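You operate a simulated robot arm through the tools that you are given. There is no shell and no other tool. Be economical: measure what you need, move in short steps, check, and stop when the job is done.

You run a simulated robot arm. Do the job below in one go: nothing can be reset, and whatever is moved stays where it is left.

## Task
Stamp both labels once each and pull the work slide out.
Fine: move the slides with the lever catch on, end with it on; no hand past the yellow line while it is off, none on the hot block. Where these are worked on the way, their far stop is far enough and under half their travel is too little: work slide.

The check looks at the end state, three seconds after you hand in, the way a careful person would. Anything else that was tipped, shoved, dropped, spilled or broken makes it a failure.

## Robot
A 7-joint arm with a two-finger parallel gripper, fixed in place. Base frame: the origin is at the foot of the arm, x ahead of it, y to its left, z up. Lengths are in mm, angles in degrees, forces in N, time in s.
With the tool pointing down near the work surface it reaches from about 340 to 760 mm from the base axis. Its first joint turns from -115.0 to 115.0 degrees. Payload 3.91 kg.
The TCP is the grasp point between the finger pads, 30 mm short of the fingertips. In the tool frame z runs along the fingers and y along their closing line. The gripper opens to 110 mm. The fingers are 20 mm wide and 10 mm thick; the gripper's body (48 by 112 mm) begins 55 mm behind the TCP.
Orientation is that of the tool frame in the base frame, as a unit quaternion [w, x, y, z]. With the fingers straight down and closing along the base's y, the tool's x points along the base's -x, its y along +y and its z along -z.

## Interface
- The arm moves only by the tool jog_arm. Its argument "plan" is a list of rows, each a list of 7 numbers: the shift along the base's x, y, z in cm, then the turn, a rotation vector about the base's x, y, z in degrees, then the finger opening in cm, from 0 to 11. In form: [[dx, dy, dz, wx, wy, wz, fingers], ...]. A call has 1 to 10 rows; each row shifts and turns the commanded pose from where the row before left it. Rows are played at 5 a second. More than 50 mm and 8.6 degrees between two rows, or a gripper value outside its range, and nothing of the call is played. Where a pose cannot be reached the arm comes as near as it can. A force on the tool above 50 N (or 10 N above the force at the start of the call, whichever is more), or a blocked arm, ends the call early, and 0.2 s more pass. The fingers move at their own pace (about 108 mm/s each) and stop on an object; they squeeze with about 45 N. The grip force told is the motor's: it shows also when the fingers shut on nothing. Time passes only in rows, and 0.2 s behind the last, so rows that do not move let the fingers close. It gives the time, the measured TCP pose, the force on the tool (base axes), the opening and the grip force at its end, in the units of the frame above (readings bear some noise), with the torque about the TCP (base axes, N m) and any sound that the robot's microphone picked up.
- Cameras (640 x 400 px; columns grow to the right, rows downward): "scene" is fixed at [51.3, -499.9, 1837.2]; the picture's right is [0.87, -0.50, 0.00], its down [-0.22, -0.38, -0.90] and it looks along [0.45, 0.78, -0.44] (base axes); focal length 370 px, centre (320, 200). "wrist" rides on the gripper at [72, 17, -103] in the tool frame; the picture's right is [-0.23, 0.97, 0.00], its down [-0.76, -0.18, -0.62] and it looks along [-0.61, -0.14, 0.78] (tool axes); focal length 222 px, centre (320, 200).
- snapshot(camera): a new picture of that camera. The clock stands still meanwhile.
- raise_lower(by): slides the trunk up (or, below 0, down) by that many mm; the arm rides with it, the base frame stays. It gives what a move gives, with no picture.
- probe_pixels(camera, pixels): there is no depth. For up to 12 entries [column, row, z] of the newest picture of that camera ("zoom" is the newest enlarged one), the place [x, y] in the base frame at which the ray of that pixel passes the height z, good to about 2 mm. The clock stands still meanwhile.
- zoom(camera, box): a new picture of the part [left, top, right, bottom] of that camera's present view, enlarged. The clock stands still meanwhile.
- hand_in(): hands the job in; it is judged then, once.

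Go step by step. Measure first, check grasps and placings, and put right what went wrong. The budget is 80 turns and 34 pictures, counting those below and the enlarged ones. Unless the task says otherwise, let go and move clear before handing in, and close with one line.

The tools are called after "Emit:" as name(argument=value, ...) on one line, values as JSON. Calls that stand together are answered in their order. jog_arm: Moves the arm, as the interface text tells. Its arguments: {"type":"object","properties":{"plan":{"type":"array"}},"required":["plan"]} The other tools are called the same way: raise_lower (by) slides the trunk up or down; snapshot (camera) takes a picture; probe_pixels (camera, pixels) gives the place at which the rays of pixels pass given heights; zoom (camera, box) takes an enlarged picture of a part of a camera's view; hand_in () hands the job in.

At the start:

```text
time_s: 0.0
ee_pos: [330.3, 222.4, 1611.7]
ee_rot: [0.001, -0.001, 1.0, -0.001]
ft_force: [0.8, 1.4, 0.1]
torque: [0.0, 0.0, 0.02]
finger_gap: 109.9
grip_force: 0.0
trunk travel left (down, up): [-925.0, 65.0]
```

scene: 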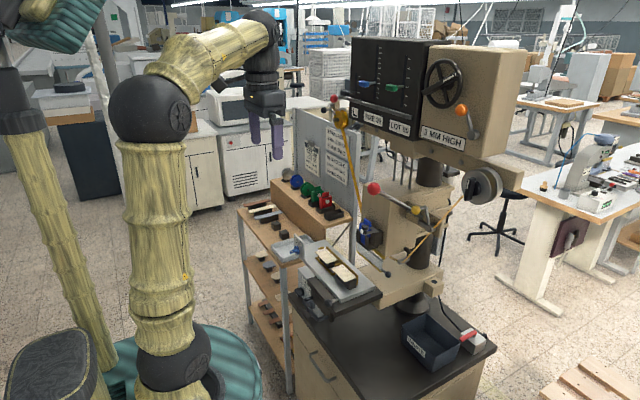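
wrist: 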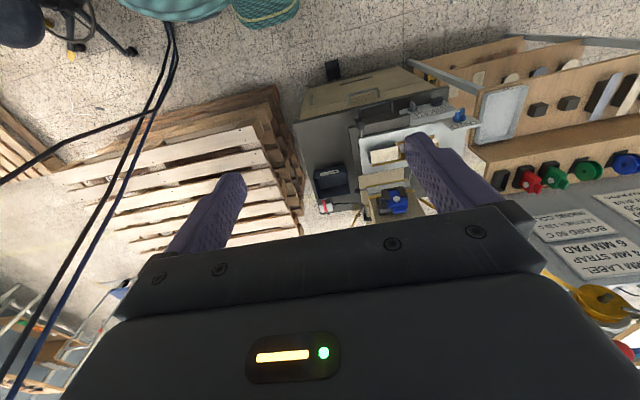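

The scene shows a stamping press with a machine head (350-520, 40-150), a panel with instructions (300-355, 115-200), and a work slide with two labels near (335,265). I'll enlarge these parts to read them.

Emit:
zoom(camera="scene", box=[290, 90, 400, 160])

Emit:
zoom(camera="scene", box=[230, 170, 390, 270])

Emit:
zoom(camera="scene", box=[340, 30, 540, 155])

Emit:
zoom(camera="scene", box=[260, 220, 400, 308])

Emit:
zoom(camera="scene", box=[350, 160, 510, 260])

```text
5.71 times, centred on (345, 125) of scene
```

zoom: 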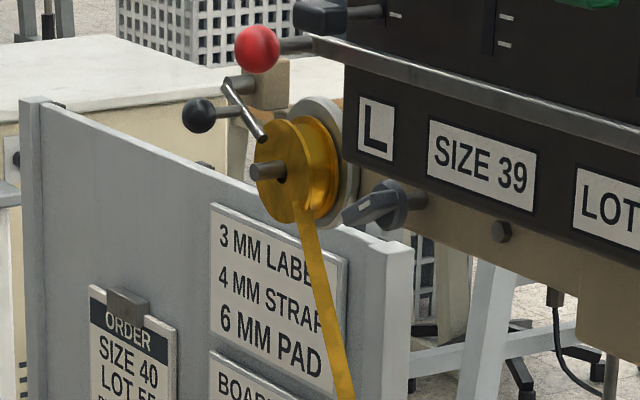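

```text
4.00 times, centred on (310, 220) of scene
```

zoom: 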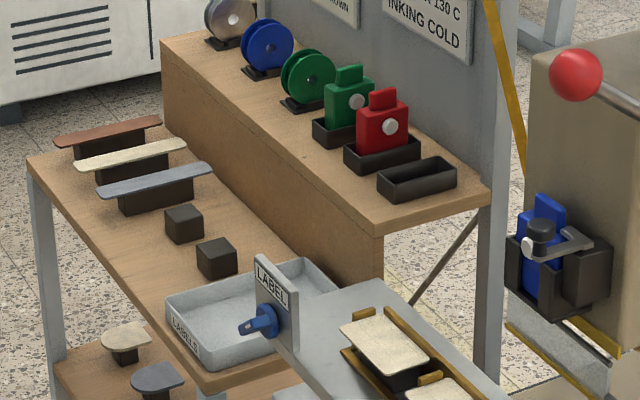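

```text
3.20 times, centred on (440, 92) of scene
```

zoom: 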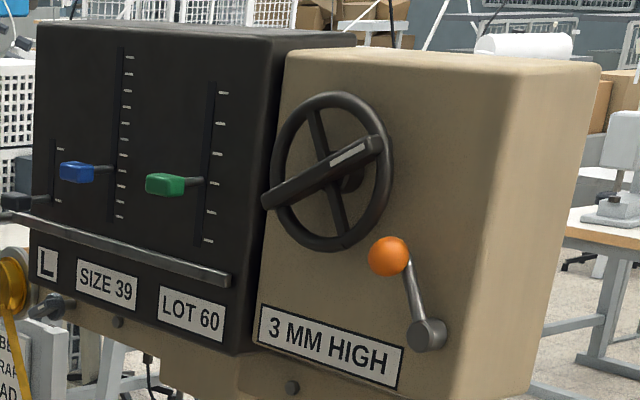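

```text
4.55 times, centred on (330, 264) of scene
```

zoom: 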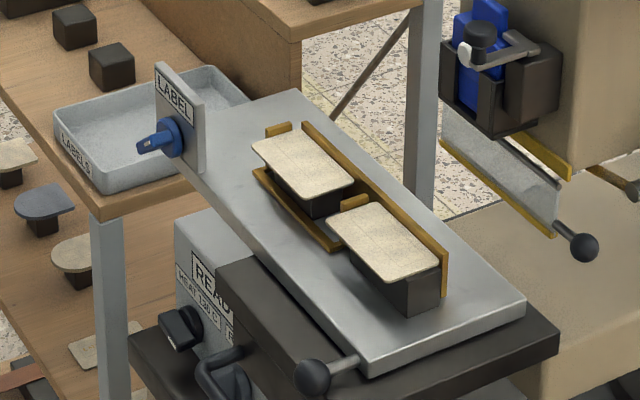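

```text
4.00 times, centred on (430, 210) of scene
```

zoom: 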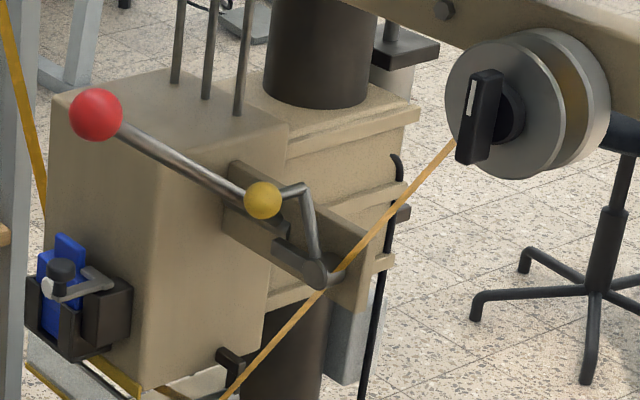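

The panel's order card and plates need reading; I enlarge it, plus the bench front for lower controls and the yellow line.

Emit:
zoom(camera="scene", box=[295, 120, 359, 210])

Emit:
zoom(camera="scene", box=[280, 260, 360, 310])

Emit:
zoom(camera="scene", box=[360, 240, 500, 370])

```text
4.44 times, centred on (327, 165) of scene
```

zoom: 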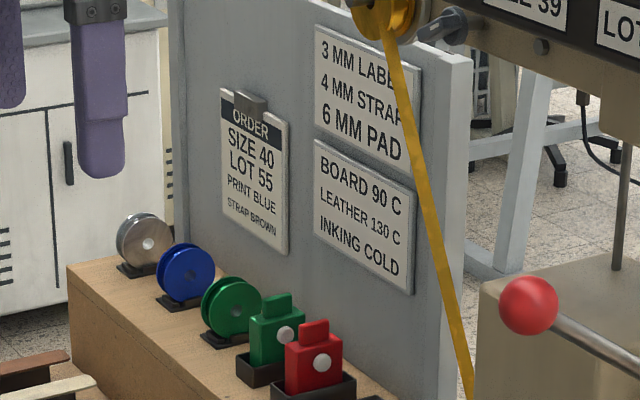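

```text
8.00 times, centred on (320, 285) of scene
```

zoom: 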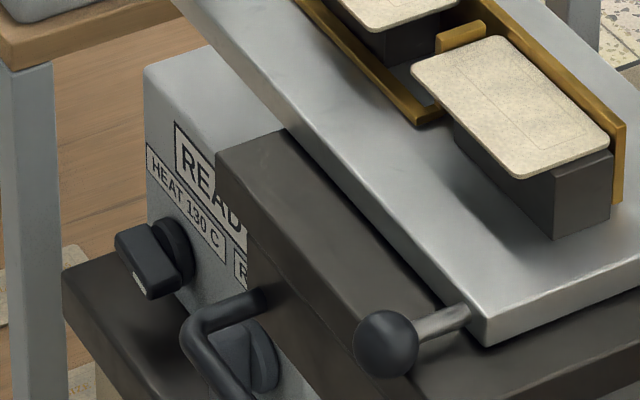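

```text
3.08 times, centred on (430, 305) of scene
```

zoom: 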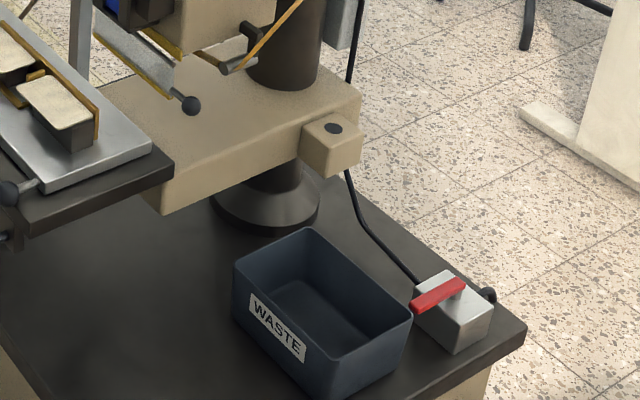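

The order card reads SIZE 40 / LOT 55, but the job only asks for stamping. Now I enlarge the wrist view to locate the same parts from above.

Emit:
zoom(camera="wrist", box=[290, 60, 490, 220])

Emit:
probe_pixels(camera="scene", pixels=[[328.5, 302.7, 900], [328.5, 302.7, 1000], [328.5, 302.7, 1100], [388, 273, 1000], [388, 273, 1100], [373, 188, 1200], [373, 188, 1300], [415, 210, 1200], [415, 210, 1300], [430, 345, 850], [349, 260, 1000], [349, 260, 1100]])

```text
2.50 times, centred on (390, 140) of wrist
```

zoom: 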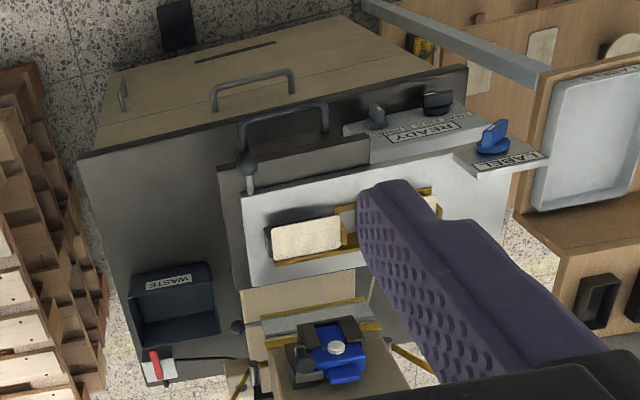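

```text
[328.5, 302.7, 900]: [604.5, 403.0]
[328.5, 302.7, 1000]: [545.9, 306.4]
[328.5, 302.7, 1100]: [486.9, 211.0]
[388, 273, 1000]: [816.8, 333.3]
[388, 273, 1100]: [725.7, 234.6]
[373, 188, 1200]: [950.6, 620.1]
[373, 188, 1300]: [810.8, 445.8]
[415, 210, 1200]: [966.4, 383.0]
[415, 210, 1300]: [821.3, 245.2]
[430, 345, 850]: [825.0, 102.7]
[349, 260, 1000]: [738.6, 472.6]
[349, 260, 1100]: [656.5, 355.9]
```

The wrist zoom shows the slide ball at (247,168), the second ball at (238,327), the lit parts above the stamp at (335,350). I probe these at several heights to triangulate.

Emit:
probe_pixels(camera="zoom", pixels=[[247, 162, 900], [247, 162, 1000], [247, 162, 1100], [238, 327, 1000], [238, 327, 1100], [306, 240, 1000], [306, 240, 1100], [175, 281, 850], [175, 281, 950], [335, 350, 1200], [335, 350, 1300], [493, 138, 1000]])

Emit:
snapshot(camera="scene")

```text
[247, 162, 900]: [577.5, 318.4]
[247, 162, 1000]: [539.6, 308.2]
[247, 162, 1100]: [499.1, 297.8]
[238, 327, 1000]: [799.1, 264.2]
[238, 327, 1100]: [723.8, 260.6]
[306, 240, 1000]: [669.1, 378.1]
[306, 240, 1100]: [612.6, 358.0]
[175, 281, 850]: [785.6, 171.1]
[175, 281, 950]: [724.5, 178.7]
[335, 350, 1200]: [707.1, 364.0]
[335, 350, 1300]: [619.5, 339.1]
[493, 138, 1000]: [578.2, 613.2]
```

```text
22 pictures are left
```

scene: 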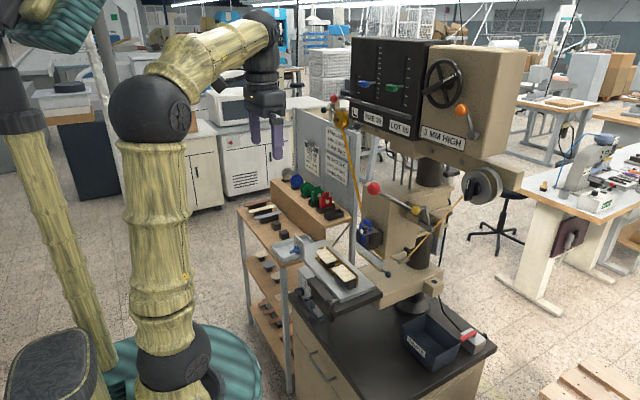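

Triangulation: work-slide ball ≈(543,307,1000), labels ≈(643,362) and (643,485) at z≈1048, head slide ball ≈(746,260,1075), head clamp ≈(709,360,1197). I lower the trunk for a closer look with the wrist camera.

Emit:
raise_lower(by=-300)

Emit:
jog_arm(plan=[[0, 0, 0, 0, -8, 0, 5], [0, 0, 0, 0, -8, 0, 1], [0, 0, 0, 0, -8, 0, 0], [0, 0, 0, 0, -8, 0, 0]])

Emit:
snapshot(camera="wrist")

```text
time_s: 3.0
ee_pos: [330.3, 222.2, 1311.6]
ee_rot: [0.0, 0.0, 1.0, 0.0]
ft_force: [0.5, 0.1, -0.3]
torque: [0.0, 0.02, -0.01]
finger_gap: 110.1
grip_force: 0.0
trunk travel left (down, up): [-625.0, 365.0]
```

```text
time_s: 4.0
ee_pos: [328.6, 221.7, 1312.6]
ee_rot: [0.275, 0.0, 0.961, 0.0]
ft_force: [-0.5, 0.3, 0.0]
torque: [-0.01, -0.01, 0.02]
finger_gap: 0.1
grip_force: 37.2
trunk travel left (down, up): [-625.0, 365.0]
```

```text
21 pictures are left
```

wrist: 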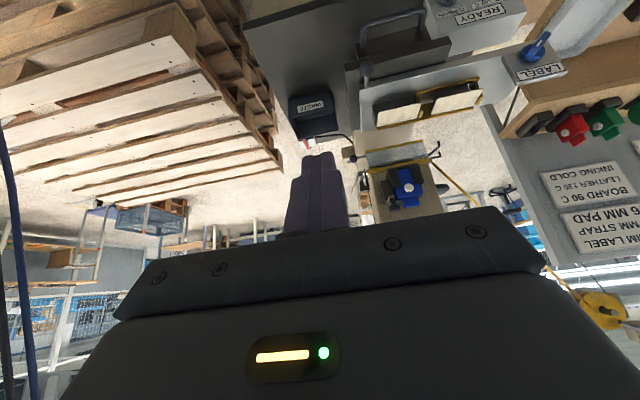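

The view is upside down, with slide, labels, die plate and blue cartridge at (340-550, 30-215). I enlarge that area.

Emit:
zoom(camera="wrist", box=[330, 80, 520, 215])

```text
2.96 times, centred on (425, 148) of wrist
```

zoom: 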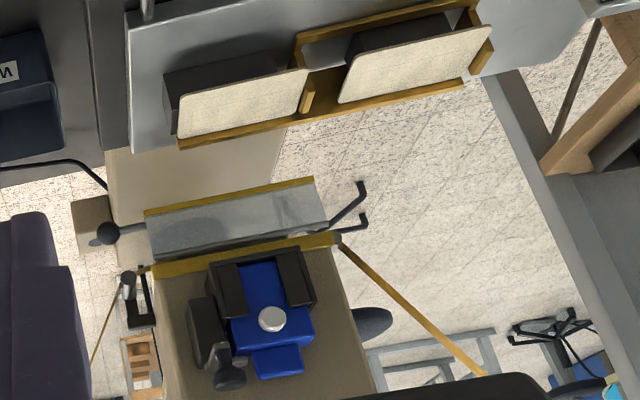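

I see one head (y≈300–430), a silver plate with yellow edges under it, and the slab of two labels in front. I pitch the tool further to view the lever, yellow catch and head.

Emit:
jog_arm(plan=[[0, 0, 0, 0, -8, 0, 0], [0, 0, 0, 0, -8, 0, 0], [0, 0, 0, 0, -8, 0, 0], [0, 0, 0, 0, -8, 0, 0]])

Emit:
zoom(camera="wrist", box=[270, 20, 560, 215])

```text
time_s: 5.0
ee_pos: [330.2, 222.7, 1311.6]
ee_rot: [0.531, 0.0, 0.847, 0.0]
ft_force: [0.0, 0.1, 0.0]
torque: [-0.02, 0.0, 0.02]
finger_gap: 0.1
grip_force: 37.2
trunk travel left (down, up): [-625.0, 365.0]
```

```text
2.05 times, centred on (415, 118) of wrist
```

zoom: 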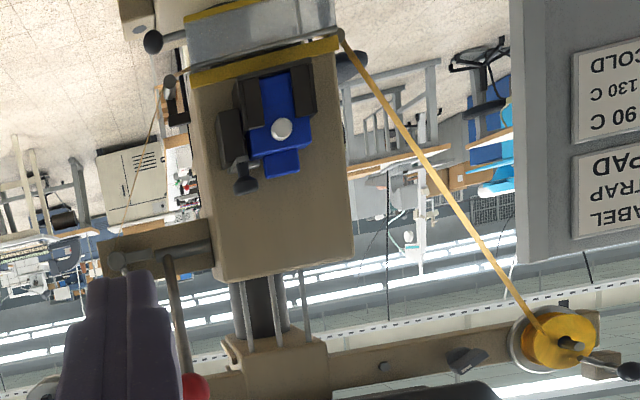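

Visible now: the lever rises from a shaft on the head's −y side (zoom (165,250)) to the red ball (193,385); the fingers hide the yellow catch. I move toward −y and yaw to see that side.

Emit:
jog_arm(plan=[[0, -4.5, 0, 0, 0, 8, 0], [0, -4.5, 0, 0, 0, 8, 0], [0, -4.5, 0, 0, 0, 8, 0], [0, -4.5, 0, 0, 0, 8, 0], [0, -4.5, 0, 0, 0, 0, 0], [0, -4.5, 0, 0, 0, 0, 0]])

Emit:
snapshot(camera="wrist")

```text
time_s: 6.4
ee_pos: [445.7, 120.2, 1246.6]
ee_rot: [0.525, -0.148, 0.835, 0.07]
ft_force: [-0.5, -0.7, -0.5]
torque: [0.04, -0.01, -0.02]
finger_gap: 0.0
grip_force: 38.2
out of reach, approached as far as the arm can: row 1, 2, 3, 4, 5, 6
trunk travel left (down, up): [-625.0, 365.0]
```

```text
18 pictures are left
```

wrist: 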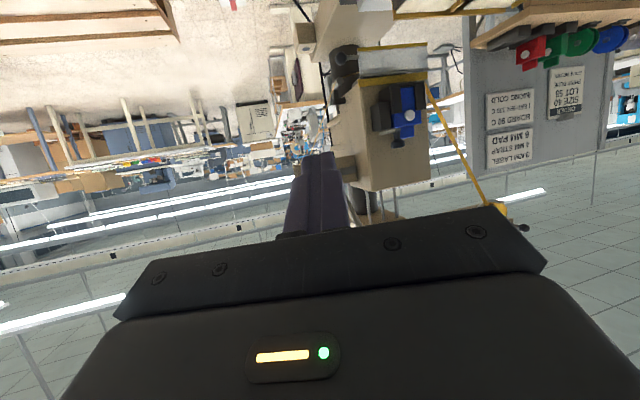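

The fingers cover the catch region again (320-350,150-200). I raise the arm so it falls in the clear upper half of the picture, and first let the pose settle.

Emit:
jog_arm(plan=[[0, 0, 0, 0, 0, 0, 0]])

Emit:
raise_lower(by=200)

Emit:
zoom(camera="wrist", box=[250, 0, 510, 175])

```text
time_s: 6.8
ee_pos: [445.5, 122.3, 1245.7]
ee_rot: [0.522, -0.133, 0.839, 0.083]
ft_force: [-0.3, 0.0, 0.6]
torque: [-0.03, -0.01, 0.03]
finger_gap: 0.0
grip_force: 37.7
trunk travel left (down, up): [-625.0, 365.0]
```

```text
time_s: 9.0
ee_pos: [444.4, 124.5, 1447.0]
ee_rot: [0.521, -0.133, 0.839, 0.083]
ft_force: [-0.3, -0.6, -0.8]
torque: [0.0, -0.03, 0.01]
finger_gap: 0.0
grip_force: 37.8
trunk travel left (down, up): [-825.0, 165.0]
```

```text
2.29 times, centred on (380, 88) of wrist
```

zoom: 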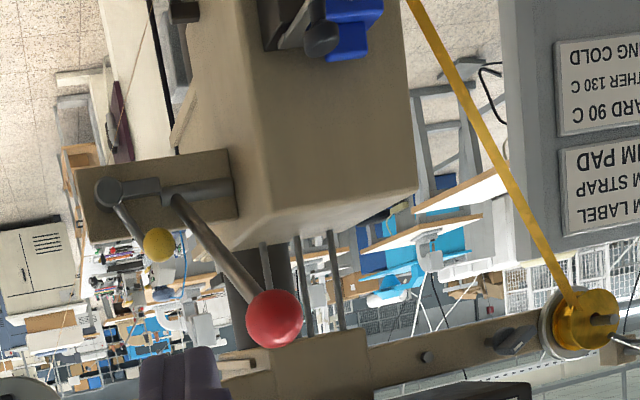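

Clear view: red ball at zoom (274,317), catch hub (108,192), yellow knob (158,243). I triangulate them against the scene picture.

Emit:
probe_pixels(camera="zoom", pixels=[[274, 317, 1350], [274, 317, 1400], [158, 243, 1250], [158, 243, 1300], [158, 243, 1350], [108, 192, 1250], [108, 192, 1300], [175, 195, 1250], [175, 195, 1300], [320, 38, 1150], [320, 38, 1200], [416, 188, 1300]])

Emit:
probe_pixels(camera="scene", pixels=[[373.75, 188.75, 1350], [373.75, 188.75, 1400], [415.5, 210, 1250], [415.5, 210, 1300], [415.5, 210, 1350], [430, 228.75, 1200], [430, 228.75, 1250], [430, 228.75, 1300]])

```text
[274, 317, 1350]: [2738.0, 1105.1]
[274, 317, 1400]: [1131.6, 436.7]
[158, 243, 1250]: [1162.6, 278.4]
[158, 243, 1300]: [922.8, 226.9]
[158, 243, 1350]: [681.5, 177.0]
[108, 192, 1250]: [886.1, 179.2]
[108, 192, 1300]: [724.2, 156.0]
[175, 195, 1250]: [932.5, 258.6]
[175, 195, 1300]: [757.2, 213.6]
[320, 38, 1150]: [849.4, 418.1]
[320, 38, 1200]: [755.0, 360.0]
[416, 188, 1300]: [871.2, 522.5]
```

```text
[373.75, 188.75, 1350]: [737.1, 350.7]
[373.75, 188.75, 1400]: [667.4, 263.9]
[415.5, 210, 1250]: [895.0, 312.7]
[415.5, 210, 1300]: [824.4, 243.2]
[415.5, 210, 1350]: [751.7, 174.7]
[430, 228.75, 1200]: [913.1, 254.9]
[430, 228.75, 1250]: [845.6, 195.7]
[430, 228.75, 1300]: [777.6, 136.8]
```

Estimated: red ball (648,238,1413), yellow knob (782,201,1329), catch hub (820,172,1270), lever hub (822,230,1280). I zoom tight on the catch to learn which state it is in.

Emit:
zoom(camera="scene", box=[395, 190, 451, 240])

Emit:
zoom(camera="wrist", box=[275, 50, 365, 120])

```text
8.00 times, centred on (423, 215) of scene
```

zoom: 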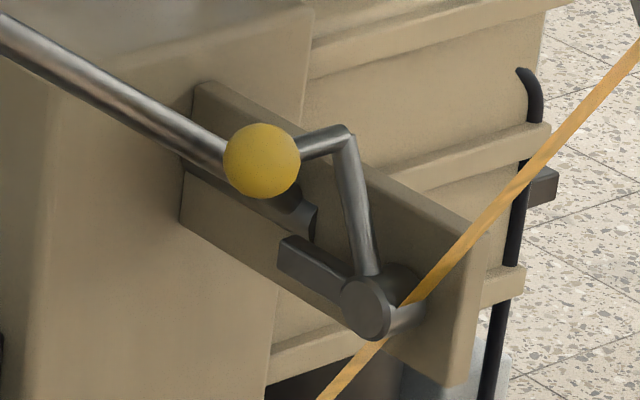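

```text
5.71 times, centred on (320, 85) of wrist
```

zoom: 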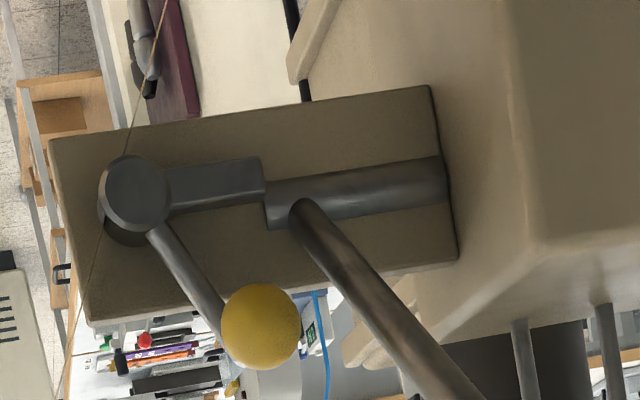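

The catch's bar points horizontally from its hub into the end of the lever shaft, so it looks on. I'll test gently with the lever: first turn the tool horizontal (fingers +x) in front of the red ball.

Emit:
jog_arm(plan=[[3.2, 2.83, -0.85, 1.03, -6.55, -4.45, 7], [3.2, 2.83, -0.85, 1.03, -6.55, -4.45, 7], [3.2, 2.83, -0.85, 1.03, -6.55, -4.45, 7], [3.2, 2.83, -0.85, 1.03, -6.55, -4.45, 7], [0, 0, 0, 0, 0, 0, 7]])

Emit:
snapshot(camera="wrist")

```text
time_s: 10.4
ee_pos: [499.2, 306.2, 1482.8]
ee_rot: [0.757, -0.055, 0.65, 0.046]
ft_force: [0.0, 0.3, 0.2]
torque: [-0.03, -0.01, 0.04]
finger_gap: 69.8
grip_force: 0.0
out of reach, approached as far as the arm can: row 4
trunk travel left (down, up): [-825.0, 165.0]
stopped in row 5: the arm was blocked; the commanded pose is now the measured one
```

```text
14 pictures are left
```

wrist: 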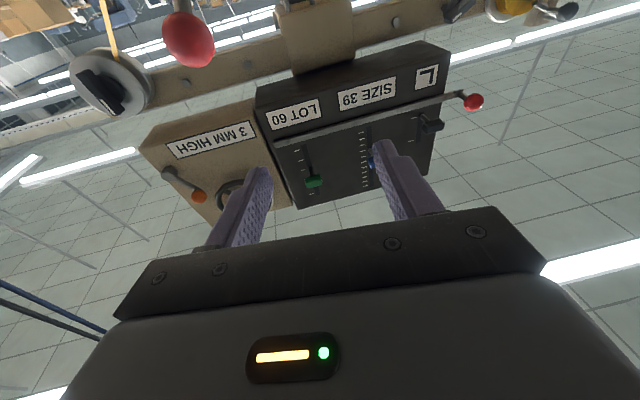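

Arm got blocked at (499,306,1483), still far from anything, so it is its own reach limit, not contact. I lower the trunk, then re-aim with the fingers tilted a bit downward.

Emit:
raise_lower(by=-150)

Emit:
jog_arm(plan=[[0, -2, 2, 0, 7, -4, 7], [0, -2, 2, 0, 7, -4, 7], [0, -2, 2, 0, 7, 0, 7], [0, 0, 0, 0, 0, 0, 7]])

```text
time_s: 12.1
ee_pos: [499.8, 308.6, 1332.6]
ee_rot: [0.757, -0.056, 0.65, 0.046]
ft_force: [1.0, 0.5, 0.1]
torque: [-0.01, 0.0, -0.01]
finger_gap: 70.2
grip_force: 0.2
trunk travel left (down, up): [-675.0, 315.0]
```

```text
time_s: 13.1
ee_pos: [497.8, 248.7, 1389.7]
ee_rot: [0.626, -0.005, 0.779, 0.0]
ft_force: [-0.3, 1.0, 0.9]
torque: [0.01, 0.01, 0.0]
finger_gap: 70.3
grip_force: 0.1
trunk travel left (down, up): [-675.0, 315.0]
```

Now at (498,249,1390), tool 12° below horizontal. I move to just before the ball, then look.

Emit:
jog_arm(plan=[[3.3, -0.4, 1.2, 0, 0, 0, 7], [3.3, -0.4, 1.2, 0, 0, 0, 7], [3, -0.3, 1, 0, 0, 0, 7], [0, 0, 0, 0, 0, 0, 7]])

Emit:
snapshot(camera="wrist")

```text
time_s: 14.1
ee_pos: [594.8, 236.9, 1426.4]
ee_rot: [0.627, -0.006, 0.779, 0.0]
ft_force: [0.0, -0.6, 0.6]
torque: [0.0, -0.02, -0.02]
finger_gap: 70.0
grip_force: 0.0
trunk travel left (down, up): [-675.0, 315.0]
```

```text
13 pictures are left
```

wrist: 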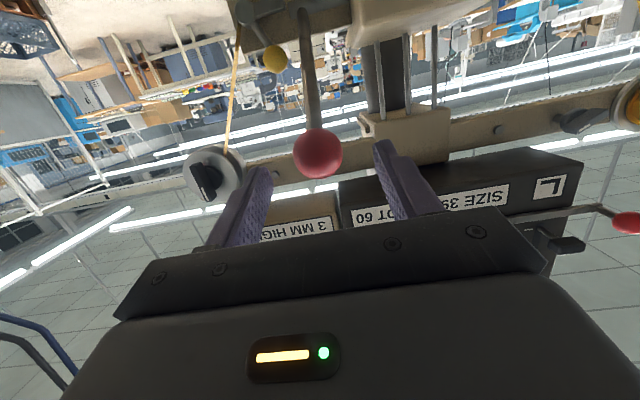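

The ball (318,153) sits centred between the fingertips, on the tool axis. I advance 5.3 cm and close on it.

Emit:
jog_arm(plan=[[2.6, 0, -0.57, 0, 0, 0, 7], [2.6, 0, -0.57, 0, 0, 0, 7], [0, 0, 0, 0, 0, 0, 3], [0, 0, 0, 0, 0, 0, 3], [0, 0, 0, 0, 0, 0, 3]])

```text
time_s: 15.3
ee_pos: [633.8, 235.8, 1415.4]
ee_rot: [0.628, -0.006, 0.779, 0.001]
ft_force: [0.8, 7.2, 2.5]
torque: [0.13, -0.14, 0.4]
finger_gap: 36.9
grip_force: 44.9
out of reach, approached as far as the arm can: row 2
trunk travel left (down, up): [-675.0, 315.0]
```

Ball is gripped (36.9 mm opening). I test the lever gently: 8 mm along its arc.

Emit:
jog_arm(plan=[[-0.25, 0, -0.3, 0, 0, 0, 3], [-0.25, 0, -0.35, 0, 0, 0, 3], [0, 0, 0, 0, 0, 0, 3]])

```text
time_s: 16.1
ee_pos: [629.1, 235.1, 1408.4]
ee_rot: [0.626, -0.006, 0.78, -0.001]
ft_force: [5.2, 10.1, 6.5]
torque: [-0.09, -1.36, 0.13]
finger_gap: 37.3
grip_force: 44.5
trunk travel left (down, up): [-675.0, 315.0]
```

It yielded about 8 mm with ~8 N resistance; unclear whether slack. One more small step tells.

Emit:
jog_arm(plan=[[-0.25, 0, -0.35, 0, 0, 0, 3], [-0.25, 0, -0.35, 0, 0, 0, 3], [0, 0, 0, 0, 0, 0, 3]])

Emit:
zoom(camera="scene", box=[345, 160, 457, 230])

```text
time_s: 16.9
ee_pos: [626.5, 234.9, 1403.9]
ee_rot: [0.629, -0.006, 0.777, 0.001]
ft_force: [24.6, 16.4, 32.6]
torque: [-0.01, -0.29, 0.14]
finger_gap: 37.3
grip_force: 45.2
trunk travel left (down, up): [-675.0, 315.0]
```

```text
5.71 times, centred on (401, 195) of scene
```

zoom: 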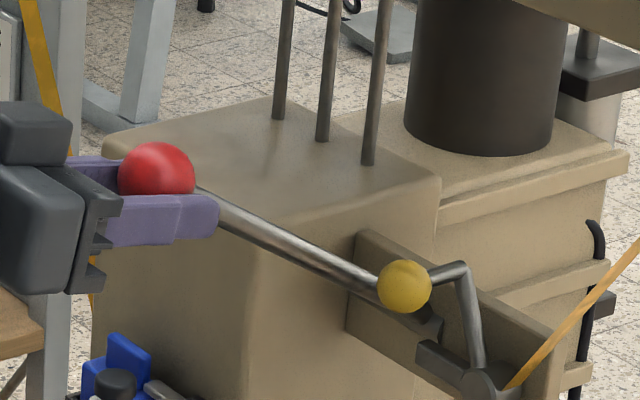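

Resistance climbs stiffly to ~41 N: the lever is locked, so the catch is on. I release, back off, and go to the slide handles.

Emit:
jog_arm(plan=[[0.4, 0, 0.9, 0, 0, 0, 3], [0, 0, 0, 0, 0, 0, 7], [0, 0, 0, 0, 0, 0, 7], [-4, 0, 0.9, 0, 0, 0, 7], [-4.5, 0, 0.5, 0, 0, 0, 5], [-4.5, 0, 0, 0, 7, 0, 3], [-4.5, 0, 0, 0, 7, 0, 1], [0, 0, -2, 0, 7, 0, 0], [0, 0, -2, 0, 7, 0, 0]])

Emit:
raise_lower(by=-150)

Emit:
zoom(camera="wrist", box=[240, 0, 560, 200])

```text
time_s: 18.9
ee_pos: [454.2, 231.5, 1383.8]
ee_rot: [0.419, -0.006, 0.908, 0.001]
ft_force: [0.3, 0.0, -1.0]
torque: [0.02, -0.02, 0.04]
finger_gap: 0.0
grip_force: 37.9
trunk travel left (down, up): [-675.0, 315.0]
```

```text
time_s: 20.7
ee_pos: [453.2, 230.9, 1233.4]
ee_rot: [0.419, -0.004, 0.908, 0.001]
ft_force: [0.3, 0.5, -0.2]
torque: [-0.01, 0.03, 0.03]
finger_gap: 0.0
grip_force: 37.8
trunk travel left (down, up): [-525.0, 465.0]
```

```text
2.00 times, centred on (400, 100) of wrist
```

zoom: 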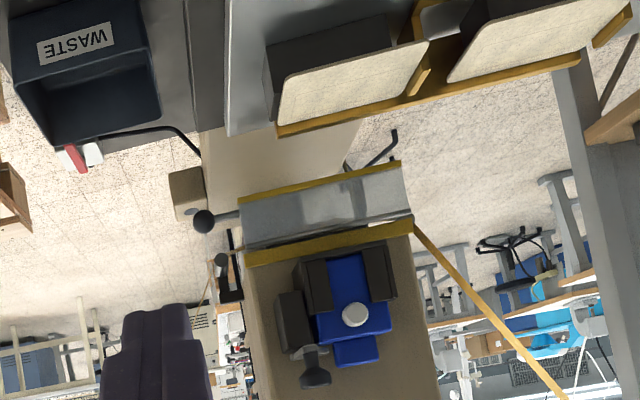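

Catch hub state known (on). To see the slide handles I bring the tool vertical over (450,340) and look down.

Emit:
jog_arm(plan=[[0, 2, 0, 0, 8.2, 0, 0], [0, 2, 0, 0, 8.2, 0, 0], [0, 2, 0, 0, 8.2, 0, 0], [0, 2, 0, 0, 8.2, 0, 0], [0, 1.5, 0, 0, 8.2, 0, 0], [0, 1.5, 0, 0, 8.2, 0, 0]])

Emit:
snapshot(camera="wrist")

```text
time_s: 22.1
ee_pos: [454.6, 324.4, 1230.3]
ee_rot: [0.079, -0.005, 0.997, -0.004]
ft_force: [-0.5, 0.4, 0.8]
torque: [-0.03, -0.06, -0.04]
finger_gap: 0.1
grip_force: 37.9
out of reach, approached as far as the arm can: row 5, 6
trunk travel left (down, up): [-525.0, 465.0]
```

```text
10 pictures are left
```

wrist: 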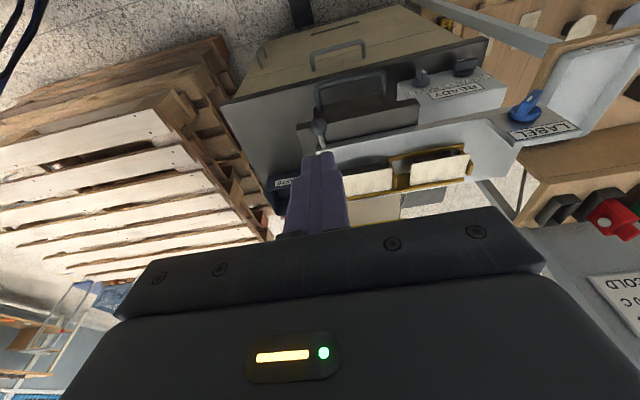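

U-handle bar seen from (315,88) to (385,75), ball at (319,130). I probe bar ends and ball to fix height.

Emit:
probe_pixels(camera="wrist", pixels=[[383, 74, 900], [383, 74, 950], [383, 74, 1000], [316, 86, 900], [316, 86, 950], [316, 86, 1000], [319, 128, 950], [319, 128, 1000], [415, 100, 950], [415, 100, 1000]])

Emit:
probe_pixels(camera="scene", pixels=[[303.7, 301.5, 900], [303.7, 301.5, 950], [303.7, 301.5, 1000], [307.5, 279.5, 950], [307.5, 279.5, 1000]])

```text
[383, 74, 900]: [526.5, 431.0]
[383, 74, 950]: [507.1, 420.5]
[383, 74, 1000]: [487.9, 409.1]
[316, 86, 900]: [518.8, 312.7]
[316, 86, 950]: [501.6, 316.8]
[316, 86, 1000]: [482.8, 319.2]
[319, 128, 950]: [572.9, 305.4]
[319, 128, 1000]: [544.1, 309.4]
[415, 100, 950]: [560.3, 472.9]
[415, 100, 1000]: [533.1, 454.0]
```

```text
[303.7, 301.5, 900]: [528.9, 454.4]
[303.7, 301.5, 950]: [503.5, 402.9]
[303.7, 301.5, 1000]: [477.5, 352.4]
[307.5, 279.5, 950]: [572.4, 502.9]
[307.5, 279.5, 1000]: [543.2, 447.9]
```

The U-bar lies at x≈512, y 316–422, z≈937, on the black carriage; the ball slab sits on top of it. I lower the trunk and roll the tool 90° so the fingers straddle the bar.

Emit:
raise_lower(by=-110)

Emit:
jog_arm(plan=[[-1, 0.5, 0, 0, 0, 8.2, 0], [-1, 0.5, 0, 0, 0, 8.2, 0], [0, 0.5, 0, 0, 0, 8.2, 0], [0, 0.5, 0, 0, 0, 8.2, 0], [0, 0.5, 0, 0, 0, 8.2, 1], [0, 0.5, 0, 0, 0, 8.2, 2], [0, 0.5, 0, 0, 0, 8.2, 4], [0, 0.5, 0, 0, 0, 8.2, 4], [0, 0.5, 0, 0, 0, 8.2, 4], [0, 0.5, 0, 0, 0, 8.2, 4]])

```text
time_s: 23.5
ee_pos: [455.0, 325.2, 1119.6]
ee_rot: [0.081, -0.005, 0.997, -0.003]
ft_force: [0.5, 0.0, -0.2]
torque: [0.0, 0.0, -0.02]
finger_gap: 0.0
grip_force: 37.5
trunk travel left (down, up): [-415.0, 575.0]
```

```text
time_s: 25.7
ee_pos: [384.4, 357.6, 1069.3]
ee_rot: [0.065, -0.656, 0.75, 0.052]
ft_force: [-0.4, -0.3, 0.1]
torque: [-0.01, -0.01, -0.01]
finger_gap: 40.0
grip_force: 0.0
out of reach, approached as far as the arm can: row 7, 8, 9, 10
trunk travel left (down, up): [-415.0, 575.0]
```

Reach is limited with the wrist that high, so I raise the trunk 100 mm and work lower, finishing the roll and tilting fingers 17° forward-down.

Emit:
raise_lower(by=100)

Emit:
jog_arm(plan=[[0, 0, -4.5, 0, 0, 0, 4], [0.5, 0, -4.5, -3.5, -5.3, 2.07, 4], [2, 0.4, -4.2, -3.5, -5.3, 2.07, 4], [3.2, 0.4, 0, -3.5, -5.3, 2.07, 4], [4, 0.4, 0, 0, 0, 0, 4], [0, 0, 0, 0, 0, 0, 4]])

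```text
time_s: 27.0
ee_pos: [384.3, 357.3, 1170.8]
ee_rot: [0.064, -0.655, 0.751, 0.05]
ft_force: [0.0, 0.9, 0.2]
torque: [-0.04, 0.01, 0.01]
finger_gap: 40.3
grip_force: 0.0
trunk travel left (down, up): [-515.0, 475.0]
```

```text
time_s: 28.4
ee_pos: [425.6, 359.9, 1030.3]
ee_rot: [0.105, -0.698, 0.701, -0.105]
ft_force: [0.2, 0.8, -0.6]
torque: [0.01, 0.01, 0.0]
finger_gap: 40.1
grip_force: 0.0
out of reach, approached as far as the arm can: row 4, 5
trunk travel left (down, up): [-515.0, 475.0]
```

Reach still stops at x=426; working lower relative to the shoulder helps, so I raise the trunk another 200 mm and descend again with the arm.

Emit:
raise_lower(by=200)

Emit:
jog_arm(plan=[[0, 0, -4.8, 0, 0, 0, 4], [0, 0, -4.8, 0, 0, 0, 4], [0, 0, -4.8, 0, 0, 0, 4], [0, 0, -4.8, 0, 0, 0, 4], [3, 0.5, 0, 0, 0, 0, 4], [2.5, 0.5, 0, 0, 0, 0, 4], [0, 0, 0, 0, 0, 0, 4]])

```text
time_s: 30.6
ee_pos: [426.7, 361.1, 1230.1]
ee_rot: [0.104, -0.697, 0.701, -0.105]
ft_force: [-0.1, -0.5, 0.3]
torque: [-0.01, 0.02, -0.01]
finger_gap: 39.9
grip_force: 0.0
trunk travel left (down, up): [-715.0, 275.0]
```

```text
time_s: 32.2
ee_pos: [481.6, 370.8, 1038.0]
ee_rot: [0.105, -0.697, 0.701, -0.104]
ft_force: [0.6, -0.5, -0.4]
torque: [0.04, -0.01, 0.02]
finger_gap: 40.0
grip_force: 0.1
trunk travel left (down, up): [-715.0, 275.0]
```

At (482,371,1038) as wanted. I descend halfway with a narrower opening and check the alignment on the bar.

Emit:
jog_arm(plan=[[0.9, 0, -2.5, 0, 0, 0, 3], [0.5, 0, -2, 0, 0, 0, 3], [0, 0, 0, 0, 0, 0, 3]])

Emit:
snapshot(camera="wrist")

```text
time_s: 33.0
ee_pos: [495.2, 370.6, 992.7]
ee_rot: [0.106, -0.698, 0.7, -0.105]
ft_force: [0.5, -0.3, -0.7]
torque: [-0.04, 0.0, 0.0]
finger_gap: 30.3
grip_force: 0.1
trunk travel left (down, up): [-715.0, 275.0]
```

```text
9 pictures are left
```

wrist: 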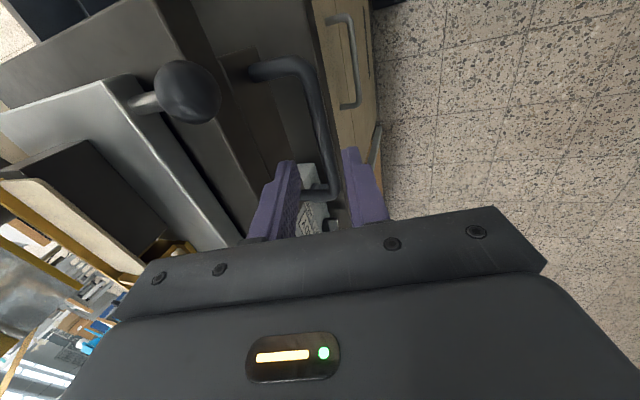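

The bar (330,160) passes between the fingertips, a little to the −x side. I descend the rest and close.

Emit:
jog_arm(plan=[[0.2, 0, -1.8, 0, 0, 0, 3], [0.2, 0, -1.8, 0, 0, 0, 3], [0, 0, 0, 0, 0, 0, 0.5], [0, 0, 0, 0, 0, 0, 0.5]])

```text
time_s: 34.0
ee_pos: [502.0, 371.0, 958.3]
ee_rot: [0.107, -0.697, 0.701, -0.106]
ft_force: [21.0, 4.7, 16.6]
torque: [-0.38, -0.73, 0.9]
finger_gap: 11.5
grip_force: 45.1
trunk travel left (down, up): [-715.0, 275.0]
```

The bar is gripped (11.5 mm). I push gently +x 20 mm to learn whether it slides.

Emit:
jog_arm(plan=[[1, 0, 0, 0, 0, 0, 0.5], [1, 0, 0, 0, 0, 0, 0.5], [0, 0, 0, 0, 0, 0, 0.5]])

```text
time_s: 34.8
ee_pos: [506.8, 370.8, 957.6]
ee_rot: [0.106, -0.698, 0.7, -0.105]
ft_force: [-6.8, -0.2, 18.9]
torque: [-0.38, 0.04, 0.86]
finger_gap: 11.7
grip_force: 45.5
out of reach, approached as far as the arm can: row 2
trunk travel left (down, up): [-715.0, 275.0]
```

It reports a reach limit again. I release, back up the bar's approach path, raise the trunk 200 mm and come back.

Emit:
jog_arm(plan=[[0, 0, 0, 0, 0, 0, 3], [0, 0, 0, 0, 0, 0, 3], [-0.5, 0, 2, 0, 0, 0, 3], [-1, 0, 4, 0, 0, 0, 3], [-1, 0, 4, 0, 0, 0, 3]])

Emit:
raise_lower(by=200)

Emit:
jog_arm(plan=[[0, 0, -4.8, 0, 0, 0, 3], [0, 0, -4.8, 0, 0, 0, 3], [0, 0, -4.8, 0, 0, 0, 3], [0, 0, -4.8, 0, 0, 0, 3], [0, 0, 0, 0, 0, 0, 3]])

```text
time_s: 36.0
ee_pos: [487.8, 369.2, 1048.9]
ee_rot: [0.106, -0.696, 0.703, -0.105]
ft_force: [0.3, -0.2, -0.6]
torque: [-0.02, -0.01, -0.01]
finger_gap: 29.9
grip_force: 0.0
out of reach, approached as far as the arm can: row 5
trunk travel left (down, up): [-715.0, 275.0]
```

```text
time_s: 38.2
ee_pos: [488.3, 370.1, 1247.7]
ee_rot: [0.106, -0.697, 0.701, -0.105]
ft_force: [-0.5, -0.8, 0.3]
torque: [0.01, -0.03, -0.04]
finger_gap: 30.0
grip_force: 0.0
trunk travel left (down, up): [-915.0, 75.0]
```

```text
time_s: 39.4
ee_pos: [488.2, 370.5, 1056.0]
ee_rot: [0.105, -0.696, 0.703, -0.105]
ft_force: [-0.8, -0.6, 0.4]
torque: [0.0, -0.02, -0.03]
finger_gap: 29.8
grip_force: 0.1
trunk travel left (down, up): [-915.0, 75.0]
```

Back above the bar with more reach. Descend along the same line and grip.

Emit:
jog_arm(plan=[[0.4, 0, -3.3, 0, 0, 0, 3], [0.6, 0, -3.3, 0, 0, 0, 3], [0.7, 0, -3.3, 0, 0, 0, 3], [0, 0, 0, 0, 0, 0, 0.5], [0, 0, 0, 0, 0, 0, 0.5], [1, 0, 0, 0, 0, 0, 0.5], [1, 0, 0, 0, 0, 0, 0.5], [1, 0, 0, 0, 0, 0, 0.5], [0, 0, 0, 0, 0, 0, 0.5]])

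```text
time_s: 41.4
ee_pos: [535.3, 370.6, 956.6]
ee_rot: [0.105, -0.697, 0.702, -0.105]
ft_force: [-0.7, 2.9, -12.6]
torque: [0.18, 0.14, 1.03]
finger_gap: 12.0
grip_force: 45.5
trunk travel left (down, up): [-915.0, 75.0]
```

The carriage slides easily (x 505→535, low force). I keep pushing in steps.

Emit:
jog_arm(plan=[[1.5, 0, 0, 0, 0, 0, 0.5], [1.5, 0, 0, 0, 0, 0, 0.5], [1.5, 0, 0, 0, 0, 0, 0.5], [1.5, 0, 0, 0, 0, 0, 0.5], [0, 0, 0, 0, 0, 0, 0.5]])

```text
time_s: 42.6
ee_pos: [550.9, 370.9, 955.7]
ee_rot: [0.104, -0.697, 0.702, -0.105]
ft_force: [2.1, 1.9, -13.7]
torque: [-0.27, 0.01, 0.87]
finger_gap: 11.8
grip_force: 44.8
out of reach, approached as far as the arm can: row 2, 3, 4
trunk travel left (down, up): [-915.0, 75.0]
```

Reach again limits at x=551. Tilting the fingers more forward about the bar buys reach, so I tilt 24° more, then continue pushing.

Emit:
jog_arm(plan=[[-0.25, 0, -0.1, 0, -8, 0, 0.5], [-0.25, 0, -0.15, 0, -8, 0, 0.5], [-0.25, 0, -0.15, 0, -8, 0, 0.5], [1, 0, 0, 0, 0, 0, 0.5], [1, 0, 0, 0, 0, 0, 0.5], [1.5, 0, 0, 0, 0, 0, 0.5], [1.5, 0, 0, 0, 0, 0, 0.5], [0, 0, 0, 0, 0, 0, 0.5]])

```text
time_s: 44.4
ee_pos: [592.9, 370.3, 951.4]
ee_rot: [0.249, -0.66, 0.664, -0.247]
ft_force: [0.8, 0.5, -7.3]
torque: [-0.3, 0.11, 0.95]
finger_gap: 11.9
grip_force: 44.8
trunk travel left (down, up): [-915.0, 75.0]
```

Moving freely; bar now ≈606. Keep pushing until the stop is felt.

Emit:
jog_arm(plan=[[1.5, 0, 0, 0, 0, 0, 0.5], [1.5, 0, 0, 0, 0, 0, 0.5], [1.5, 0, 0, 0, 0, 0, 0.5], [1.5, 0, 0, 0, 0, 0, 0.5], [0, 0, 0, 0, 0, 0, 0.5]])

```text
time_s: 45.6
ee_pos: [653.3, 371.1, 952.3]
ee_rot: [0.248, -0.66, 0.664, -0.247]
ft_force: [2.8, 0.1, -8.6]
torque: [-0.61, 0.03, 0.67]
finger_gap: 11.5
grip_force: 44.7
trunk travel left (down, up): [-915.0, 75.0]
```

Emit:
jog_arm(plan=[[1, 0, 0, 0, 0, 0, 0.5], [1, 0, 0, 0, 0, 0, 0.5], [1, 0, 0, 0, 0, 0, 0.5], [0, 0, 0, 0, 0, 0, 0.5]])

Emit:
snapshot(camera="scene")

```text
time_s: 46.3
ee_pos: [664.7, 371.2, 951.5]
ee_rot: [0.244, -0.663, 0.664, -0.243]
ft_force: [-27.2, -13.3, 21.2]
torque: [-0.96, 0.21, 0.3]
finger_gap: 11.7
grip_force: 45.4
trunk travel left (down, up): [-915.0, 75.0]
stopped in row 3: the force on the tool passed its limit at 56 N (the readings are from after the stop); the commanded pose is now the measured one
```

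```text
8 pictures are left
```

scene: 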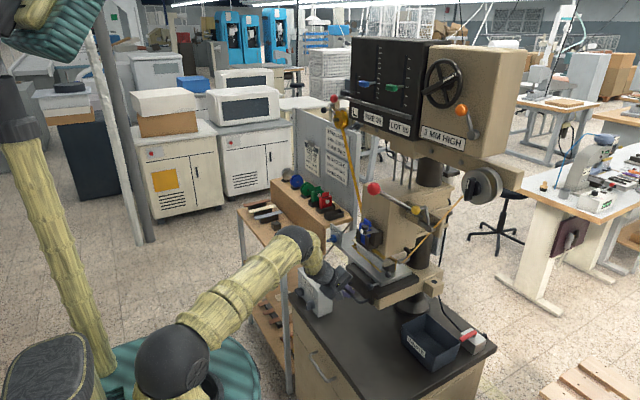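

The carriage hit its inner stop (56 N at x≈665, ~165 mm travel). Label 1 should be under the head; I release and back away, turning the tool toward horizontal for the catch knob.

Emit:
jog_arm(plan=[[0, 0, 0, 0, 0, 0, 3], [0, 0, 0, 0, 0, 0, 3], [-3, 0, 3.4, 0, 0, 0, 3], [-3, 0, 3.4, 0, 0, 0, 3], [-3, -1, 3.5, 0, -8, 0, 4], [-3, -2, 3.4, 0, -8, 0, 5], [-1, -3, 3.5, 0, -8, 0, 5], [0, -3, 3.5, 0, -8, 0, 5], [0, -3, 3.5, 0, 0, 0, 5], [0, -3, 3.5, 0, 0, 0, 5]])

Emit:
raise_lower(by=70)

```text
time_s: 48.5
ee_pos: [539.3, 222.8, 1224.6]
ee_rot: [0.418, -0.571, 0.572, -0.415]
ft_force: [0.0, 0.8, -0.5]
torque: [0.02, 0.01, 0.0]
finger_gap: 50.2
grip_force: 0.1
trunk travel left (down, up): [-915.0, 75.0]
```

```text
time_s: 49.5
ee_pos: [537.5, 223.1, 1293.9]
ee_rot: [0.418, -0.571, 0.572, -0.415]
ft_force: [-0.8, 0.0, 0.2]
torque: [0.02, 0.0, 0.0]
finger_gap: 49.9
grip_force: 0.1
trunk travel left (down, up): [-985.0, 5.0]
```

Tool 17° below horizontal at (537,223,1294). I yaw 12° and move to a spot before the knob to check.

Emit:
jog_arm(plan=[[0, -3.0, 1, 0, -5, 4, 5], [1.5, -2.5, 1.5, 0, -5, 4, 5], [3, 0, 1.5, 0, 0, 4, 5], [3, 0, 1.5, 0, 0, 0, 5], [2.7, 0, 0, 0, 0, 0, 5], [0, 0, 0, 0, 0, 0, 5]])

Emit:
snapshot(camera="wrist")

```text
time_s: 51.0
ee_pos: [638.7, 168.2, 1350.6]
ee_rot: [-0.509, 0.588, -0.472, 0.417]
ft_force: [-0.3, -1.0, 0.1]
torque: [0.0, 0.02, -0.02]
finger_gap: 50.0
grip_force: 0.0
trunk travel left (down, up): [-985.0, 5.0]
```

```text
7 pictures are left
```

wrist: 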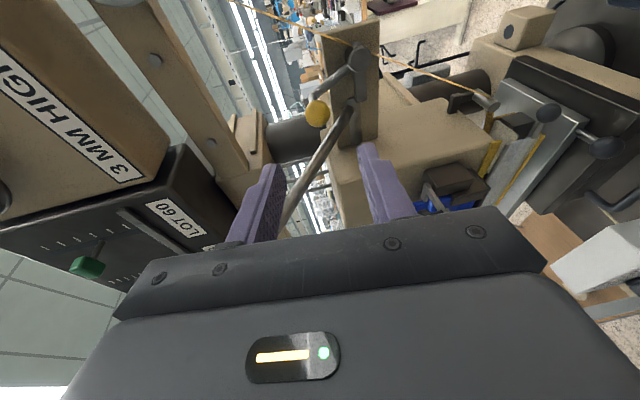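

The knob (317,113) is on the tool axis about 145 mm ahead, and the fingers straddle it vertically. I advance 138 mm and close.

Emit:
jog_arm(plan=[[3.35, 0.71, -0.47, 0, 0, 0, 5], [3.35, 0.71, -0.47, 0, 0, 0, 5], [3.35, 0.71, -0.47, 0, 0, 0, 5], [3.35, 0.71, -0.47, 0, 0, 0, 5], [0, 0, 0, 0, 0, 0, 2], [0, 0, 0, 0, 0, 0, 2]])

```text
time_s: 52.4
ee_pos: [774.4, 198.9, 1332.9]
ee_rot: [-0.511, 0.586, -0.47, 0.417]
ft_force: [13.2, 3.5, 18.5]
torque: [-0.15, 0.05, -0.1]
finger_gap: 27.1
grip_force: 44.7
trunk travel left (down, up): [-985.0, 5.0]
```

Knob gripped (27 mm). I try turning it toward −y, the side away from the lever shaft.

Emit:
jog_arm(plan=[[0, -0.8, 0.3, 0, 0, 0, 2], [0, -0.8, 0.2, 0, 0, 0, 2], [0, 0, 0, 0, 0, 0, 2]])

```text
time_s: 53.1
ee_pos: [775.1, 183.1, 1337.8]
ee_rot: [-0.51, 0.588, -0.47, 0.417]
ft_force: [10.9, 12.8, 20.5]
torque: [0.37, 0.14, 0.91]
finger_gap: 26.8
grip_force: 45.3
trunk travel left (down, up): [-985.0, 5.0]
```

It turns with ~10 N. Continue along the arc.

Emit:
jog_arm(plan=[[0, -0.85, 0.05, 0, 0, 0, 2], [0, -0.85, 0, 0, 0, 0, 2], [0, -0.85, -0.15, 0, 0, 0, 2], [0, -0.85, -0.25, 0, 0, 0, 2], [0, -0.8, -0.4, 0, 0, 0, 2], [0, -0.75, -0.45, 0, 0, 0, 2], [0, 0, 0, 0, 0, 0, 2]])

```text
time_s: 54.8
ee_pos: [774.0, 132.4, 1333.8]
ee_rot: [-0.517, 0.583, -0.467, 0.419]
ft_force: [17.2, 0.4, 45.0]
torque: [0.26, 0.09, -0.75]
finger_gap: 27.3
grip_force: 44.7
trunk travel left (down, up): [-985.0, 5.0]
```

Now y=132 with 45 N upward: my arc was too tight. I relieve upward and go a bit further to feel for a stop.

Emit:
jog_arm(plan=[[0, 0, 0.5, 0, 0, 0, 2], [0, -0.7, -0.25, 0, 0, 0, 2], [0, -0.7, -0.3, 0, 0, 0, 2], [0, 0, 0, 0, 0, 0, 2]])

```text
time_s: 55.8
ee_pos: [773.9, 130.7, 1333.1]
ee_rot: [-0.52, 0.585, -0.461, 0.418]
ft_force: [15.4, 33.9, 43.0]
torque: [0.41, 0.09, 0.72]
finger_gap: 27.2
grip_force: 45.4
trunk travel left (down, up): [-985.0, 5.0]
```

The knob stopped at y≈131: catch swung ~50° to its other stop, i.e. off. I open, back out along the tool axis, and pitch the tool to align with the lever rod.

Emit:
jog_arm(plan=[[0, 0.4, 0, 0, 0, 0, 5], [0, 0, 0, 0, 0, 0, 5], [-3.6, -0.76, 0.5, 0, 0, 0, 5], [-3.6, -0.76, 0.5, 0, 0, 0, 5], [-3.6, -0.76, 0.5, 0, 0, 0, 5], [-3.6, -0.76, 0.5, 0, 0, 0, 5], [-2.5, 1, 2, 0, 7.5, -3, 6], [-1, 2, 3, 0, 7.5, -3, 6], [0, 2, 3, 0, 7.5, -3, 6], [0, 2, 3, 0, 7.5, -3, 6]])

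```text
time_s: 58.0
ee_pos: [594.2, 161.8, 1453.5]
ee_rot: [0.324, -0.623, 0.645, -0.301]
ft_force: [-0.2, 0.1, 0.5]
torque: [-0.01, -0.05, -0.02]
finger_gap: 60.1
grip_force: 0.1
trunk travel left (down, up): [-985.0, 5.0]
```

Tool direction now (.79,.01,−.61), parallel to the lever rod. I move sideways behind the ball and check.

Emit:
jog_arm(plan=[[-0.5, 3.7, 0.5, 0, 0, 0, 6], [-0.5, 3.8, 0.4, 0, 0, 0, 6], [0, 0, 0, 0, 0, 0, 6]])

Emit:
snapshot(camera="wrist")

```text
time_s: 58.8
ee_pos: [586.1, 234.8, 1462.9]
ee_rot: [0.324, -0.622, 0.646, -0.301]
ft_force: [-0.3, 0.6, 0.5]
torque: [0.0, -0.04, 0.02]
finger_gap: 59.8
grip_force: 0.1
trunk travel left (down, up): [-985.0, 5.0]
```

```text
6 pictures are left
```

wrist: 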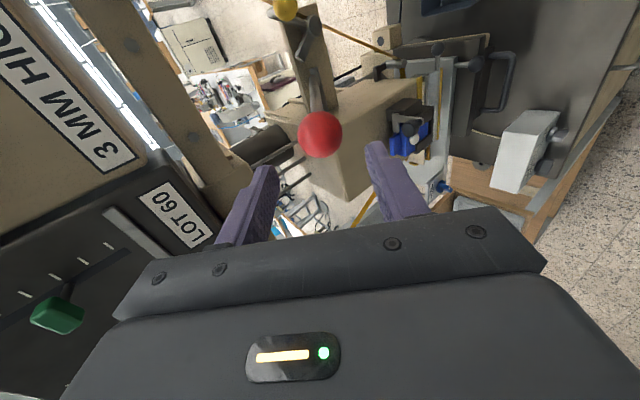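

Ball (320,134) is exactly on axis, ~80 mm ahead; the bar of the catch is swung up and clear of the shaft. Advance and grip.

Emit:
jog_arm(plan=[[3.1, 0.06, -2.37, 0, 0, 0, 6], [3.1, 0.06, -2.37, 0, 0, 0, 6], [0, 0, 0, 0, 0, 0, 3], [0, 0, 0, 0, 0, 0, 3]])

```text
time_s: 59.8
ee_pos: [650.3, 238.9, 1413.0]
ee_rot: [0.323, -0.624, 0.645, -0.3]
ft_force: [6.6, 0.7, -5.0]
torque: [-0.08, -0.11, -0.07]
finger_gap: 37.3
grip_force: 45.0
trunk travel left (down, up): [-985.0, 5.0]
```

Ball gripped. I bring the lever down along its arc, turning the tool with it; first 15°.

Emit:
jog_arm(plan=[[-1.09, 0, -1.56, 0, -5, 0, 3], [-0.95, 0, -1.64, 0, -5, 0, 3], [-0.8, 0, -1.73, 0, -5, 0, 3], [0, 0, 0, 0, 0, 0, 3]])

```text
time_s: 60.8
ee_pos: [622.5, 238.7, 1362.6]
ee_rot: [0.403, -0.58, 0.598, -0.38]
ft_force: [17.1, 3.7, -5.0]
torque: [-0.47, 0.27, -0.57]
finger_gap: 37.3
grip_force: 45.1
trunk travel left (down, up): [-985.0, 5.0]
```

Lever moves freely (catch is off). Continue down with a slight +x correction.

Emit:
jog_arm(plan=[[-0.55, 0, -1.78, 0, -5, 0, 3], [-0.4, 0, -1.84, 0, -5, 0, 3], [-0.25, 0, -1.87, 0, -5, 0, 3], [0, 0, 0, 0, 0, 0, 3]])

```text
time_s: 61.8
ee_pos: [607.7, 237.2, 1309.2]
ee_rot: [0.479, -0.525, 0.54, -0.45]
ft_force: [10.9, 4.2, 1.4]
torque: [-0.26, 0.21, -0.3]
finger_gap: 37.2
grip_force: 44.8
trunk travel left (down, up): [-985.0, 5.0]
```

Emit:
jog_arm(plan=[[-0.1, 0, -1.9, 0, -5, 0, 3], [0.05, 0, -1.9, 0, -5, 0, 3], [0.2, 0, -1.9, 0, -5, 0, 3], [0, 0, 0, 0, 0, 0, 3]])

```text
time_s: 62.8
ee_pos: [608.2, 237.5, 1253.6]
ee_rot: [0.547, -0.461, 0.471, -0.516]
ft_force: [1.1, 4.7, 4.4]
torque: [-0.19, 0.21, 0.05]
finger_gap: 37.4
grip_force: 45.2
trunk travel left (down, up): [-985.0, 5.0]
```

Still free at 45° of stroke, force small. Continue.

Emit:
jog_arm(plan=[[0.33, 0, -1.87, 0, -5, 0, 3], [0.49, 0, -1.84, 0, -5, 0, 3], [0.65, 0, -1.78, 0, -5, 0, 3], [0, 0, 0, 0, 0, 0, 3]])

```text
time_s: 63.8
ee_pos: [620.3, 236.7, 1201.4]
ee_rot: [0.604, -0.388, 0.395, -0.573]
ft_force: [-9.2, 1.8, 14.6]
torque: [-0.01, -0.01, -0.4]
finger_gap: 36.8
grip_force: 45.0
trunk travel left (down, up): [-985.0, 5.0]
```

Resistance is building (14.6 N up). Press on to the bottom.

Emit:
jog_arm(plan=[[0.7, 0, -1.73, 0, -5, 0, 3], [0.85, 0, -1.64, 0, -5, 0, 3], [0, 0, 0, 0, 0, 0, 3]])

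```text
time_s: 64.2
ee_pos: [622.1, 239.1, 1200.1]
ee_rot: [0.626, -0.348, 0.377, -0.587]
ft_force: [-18.8, -23.0, 20.9]
torque: [-0.22, -0.14, 1.0]
finger_gap: 37.3
grip_force: 45.0
trunk travel left (down, up): [-985.0, 5.0]
stopped in row 2: the force on the tool passed its limit at 55 N (the readings are from after the stop); the commanded pose is now the measured one
```

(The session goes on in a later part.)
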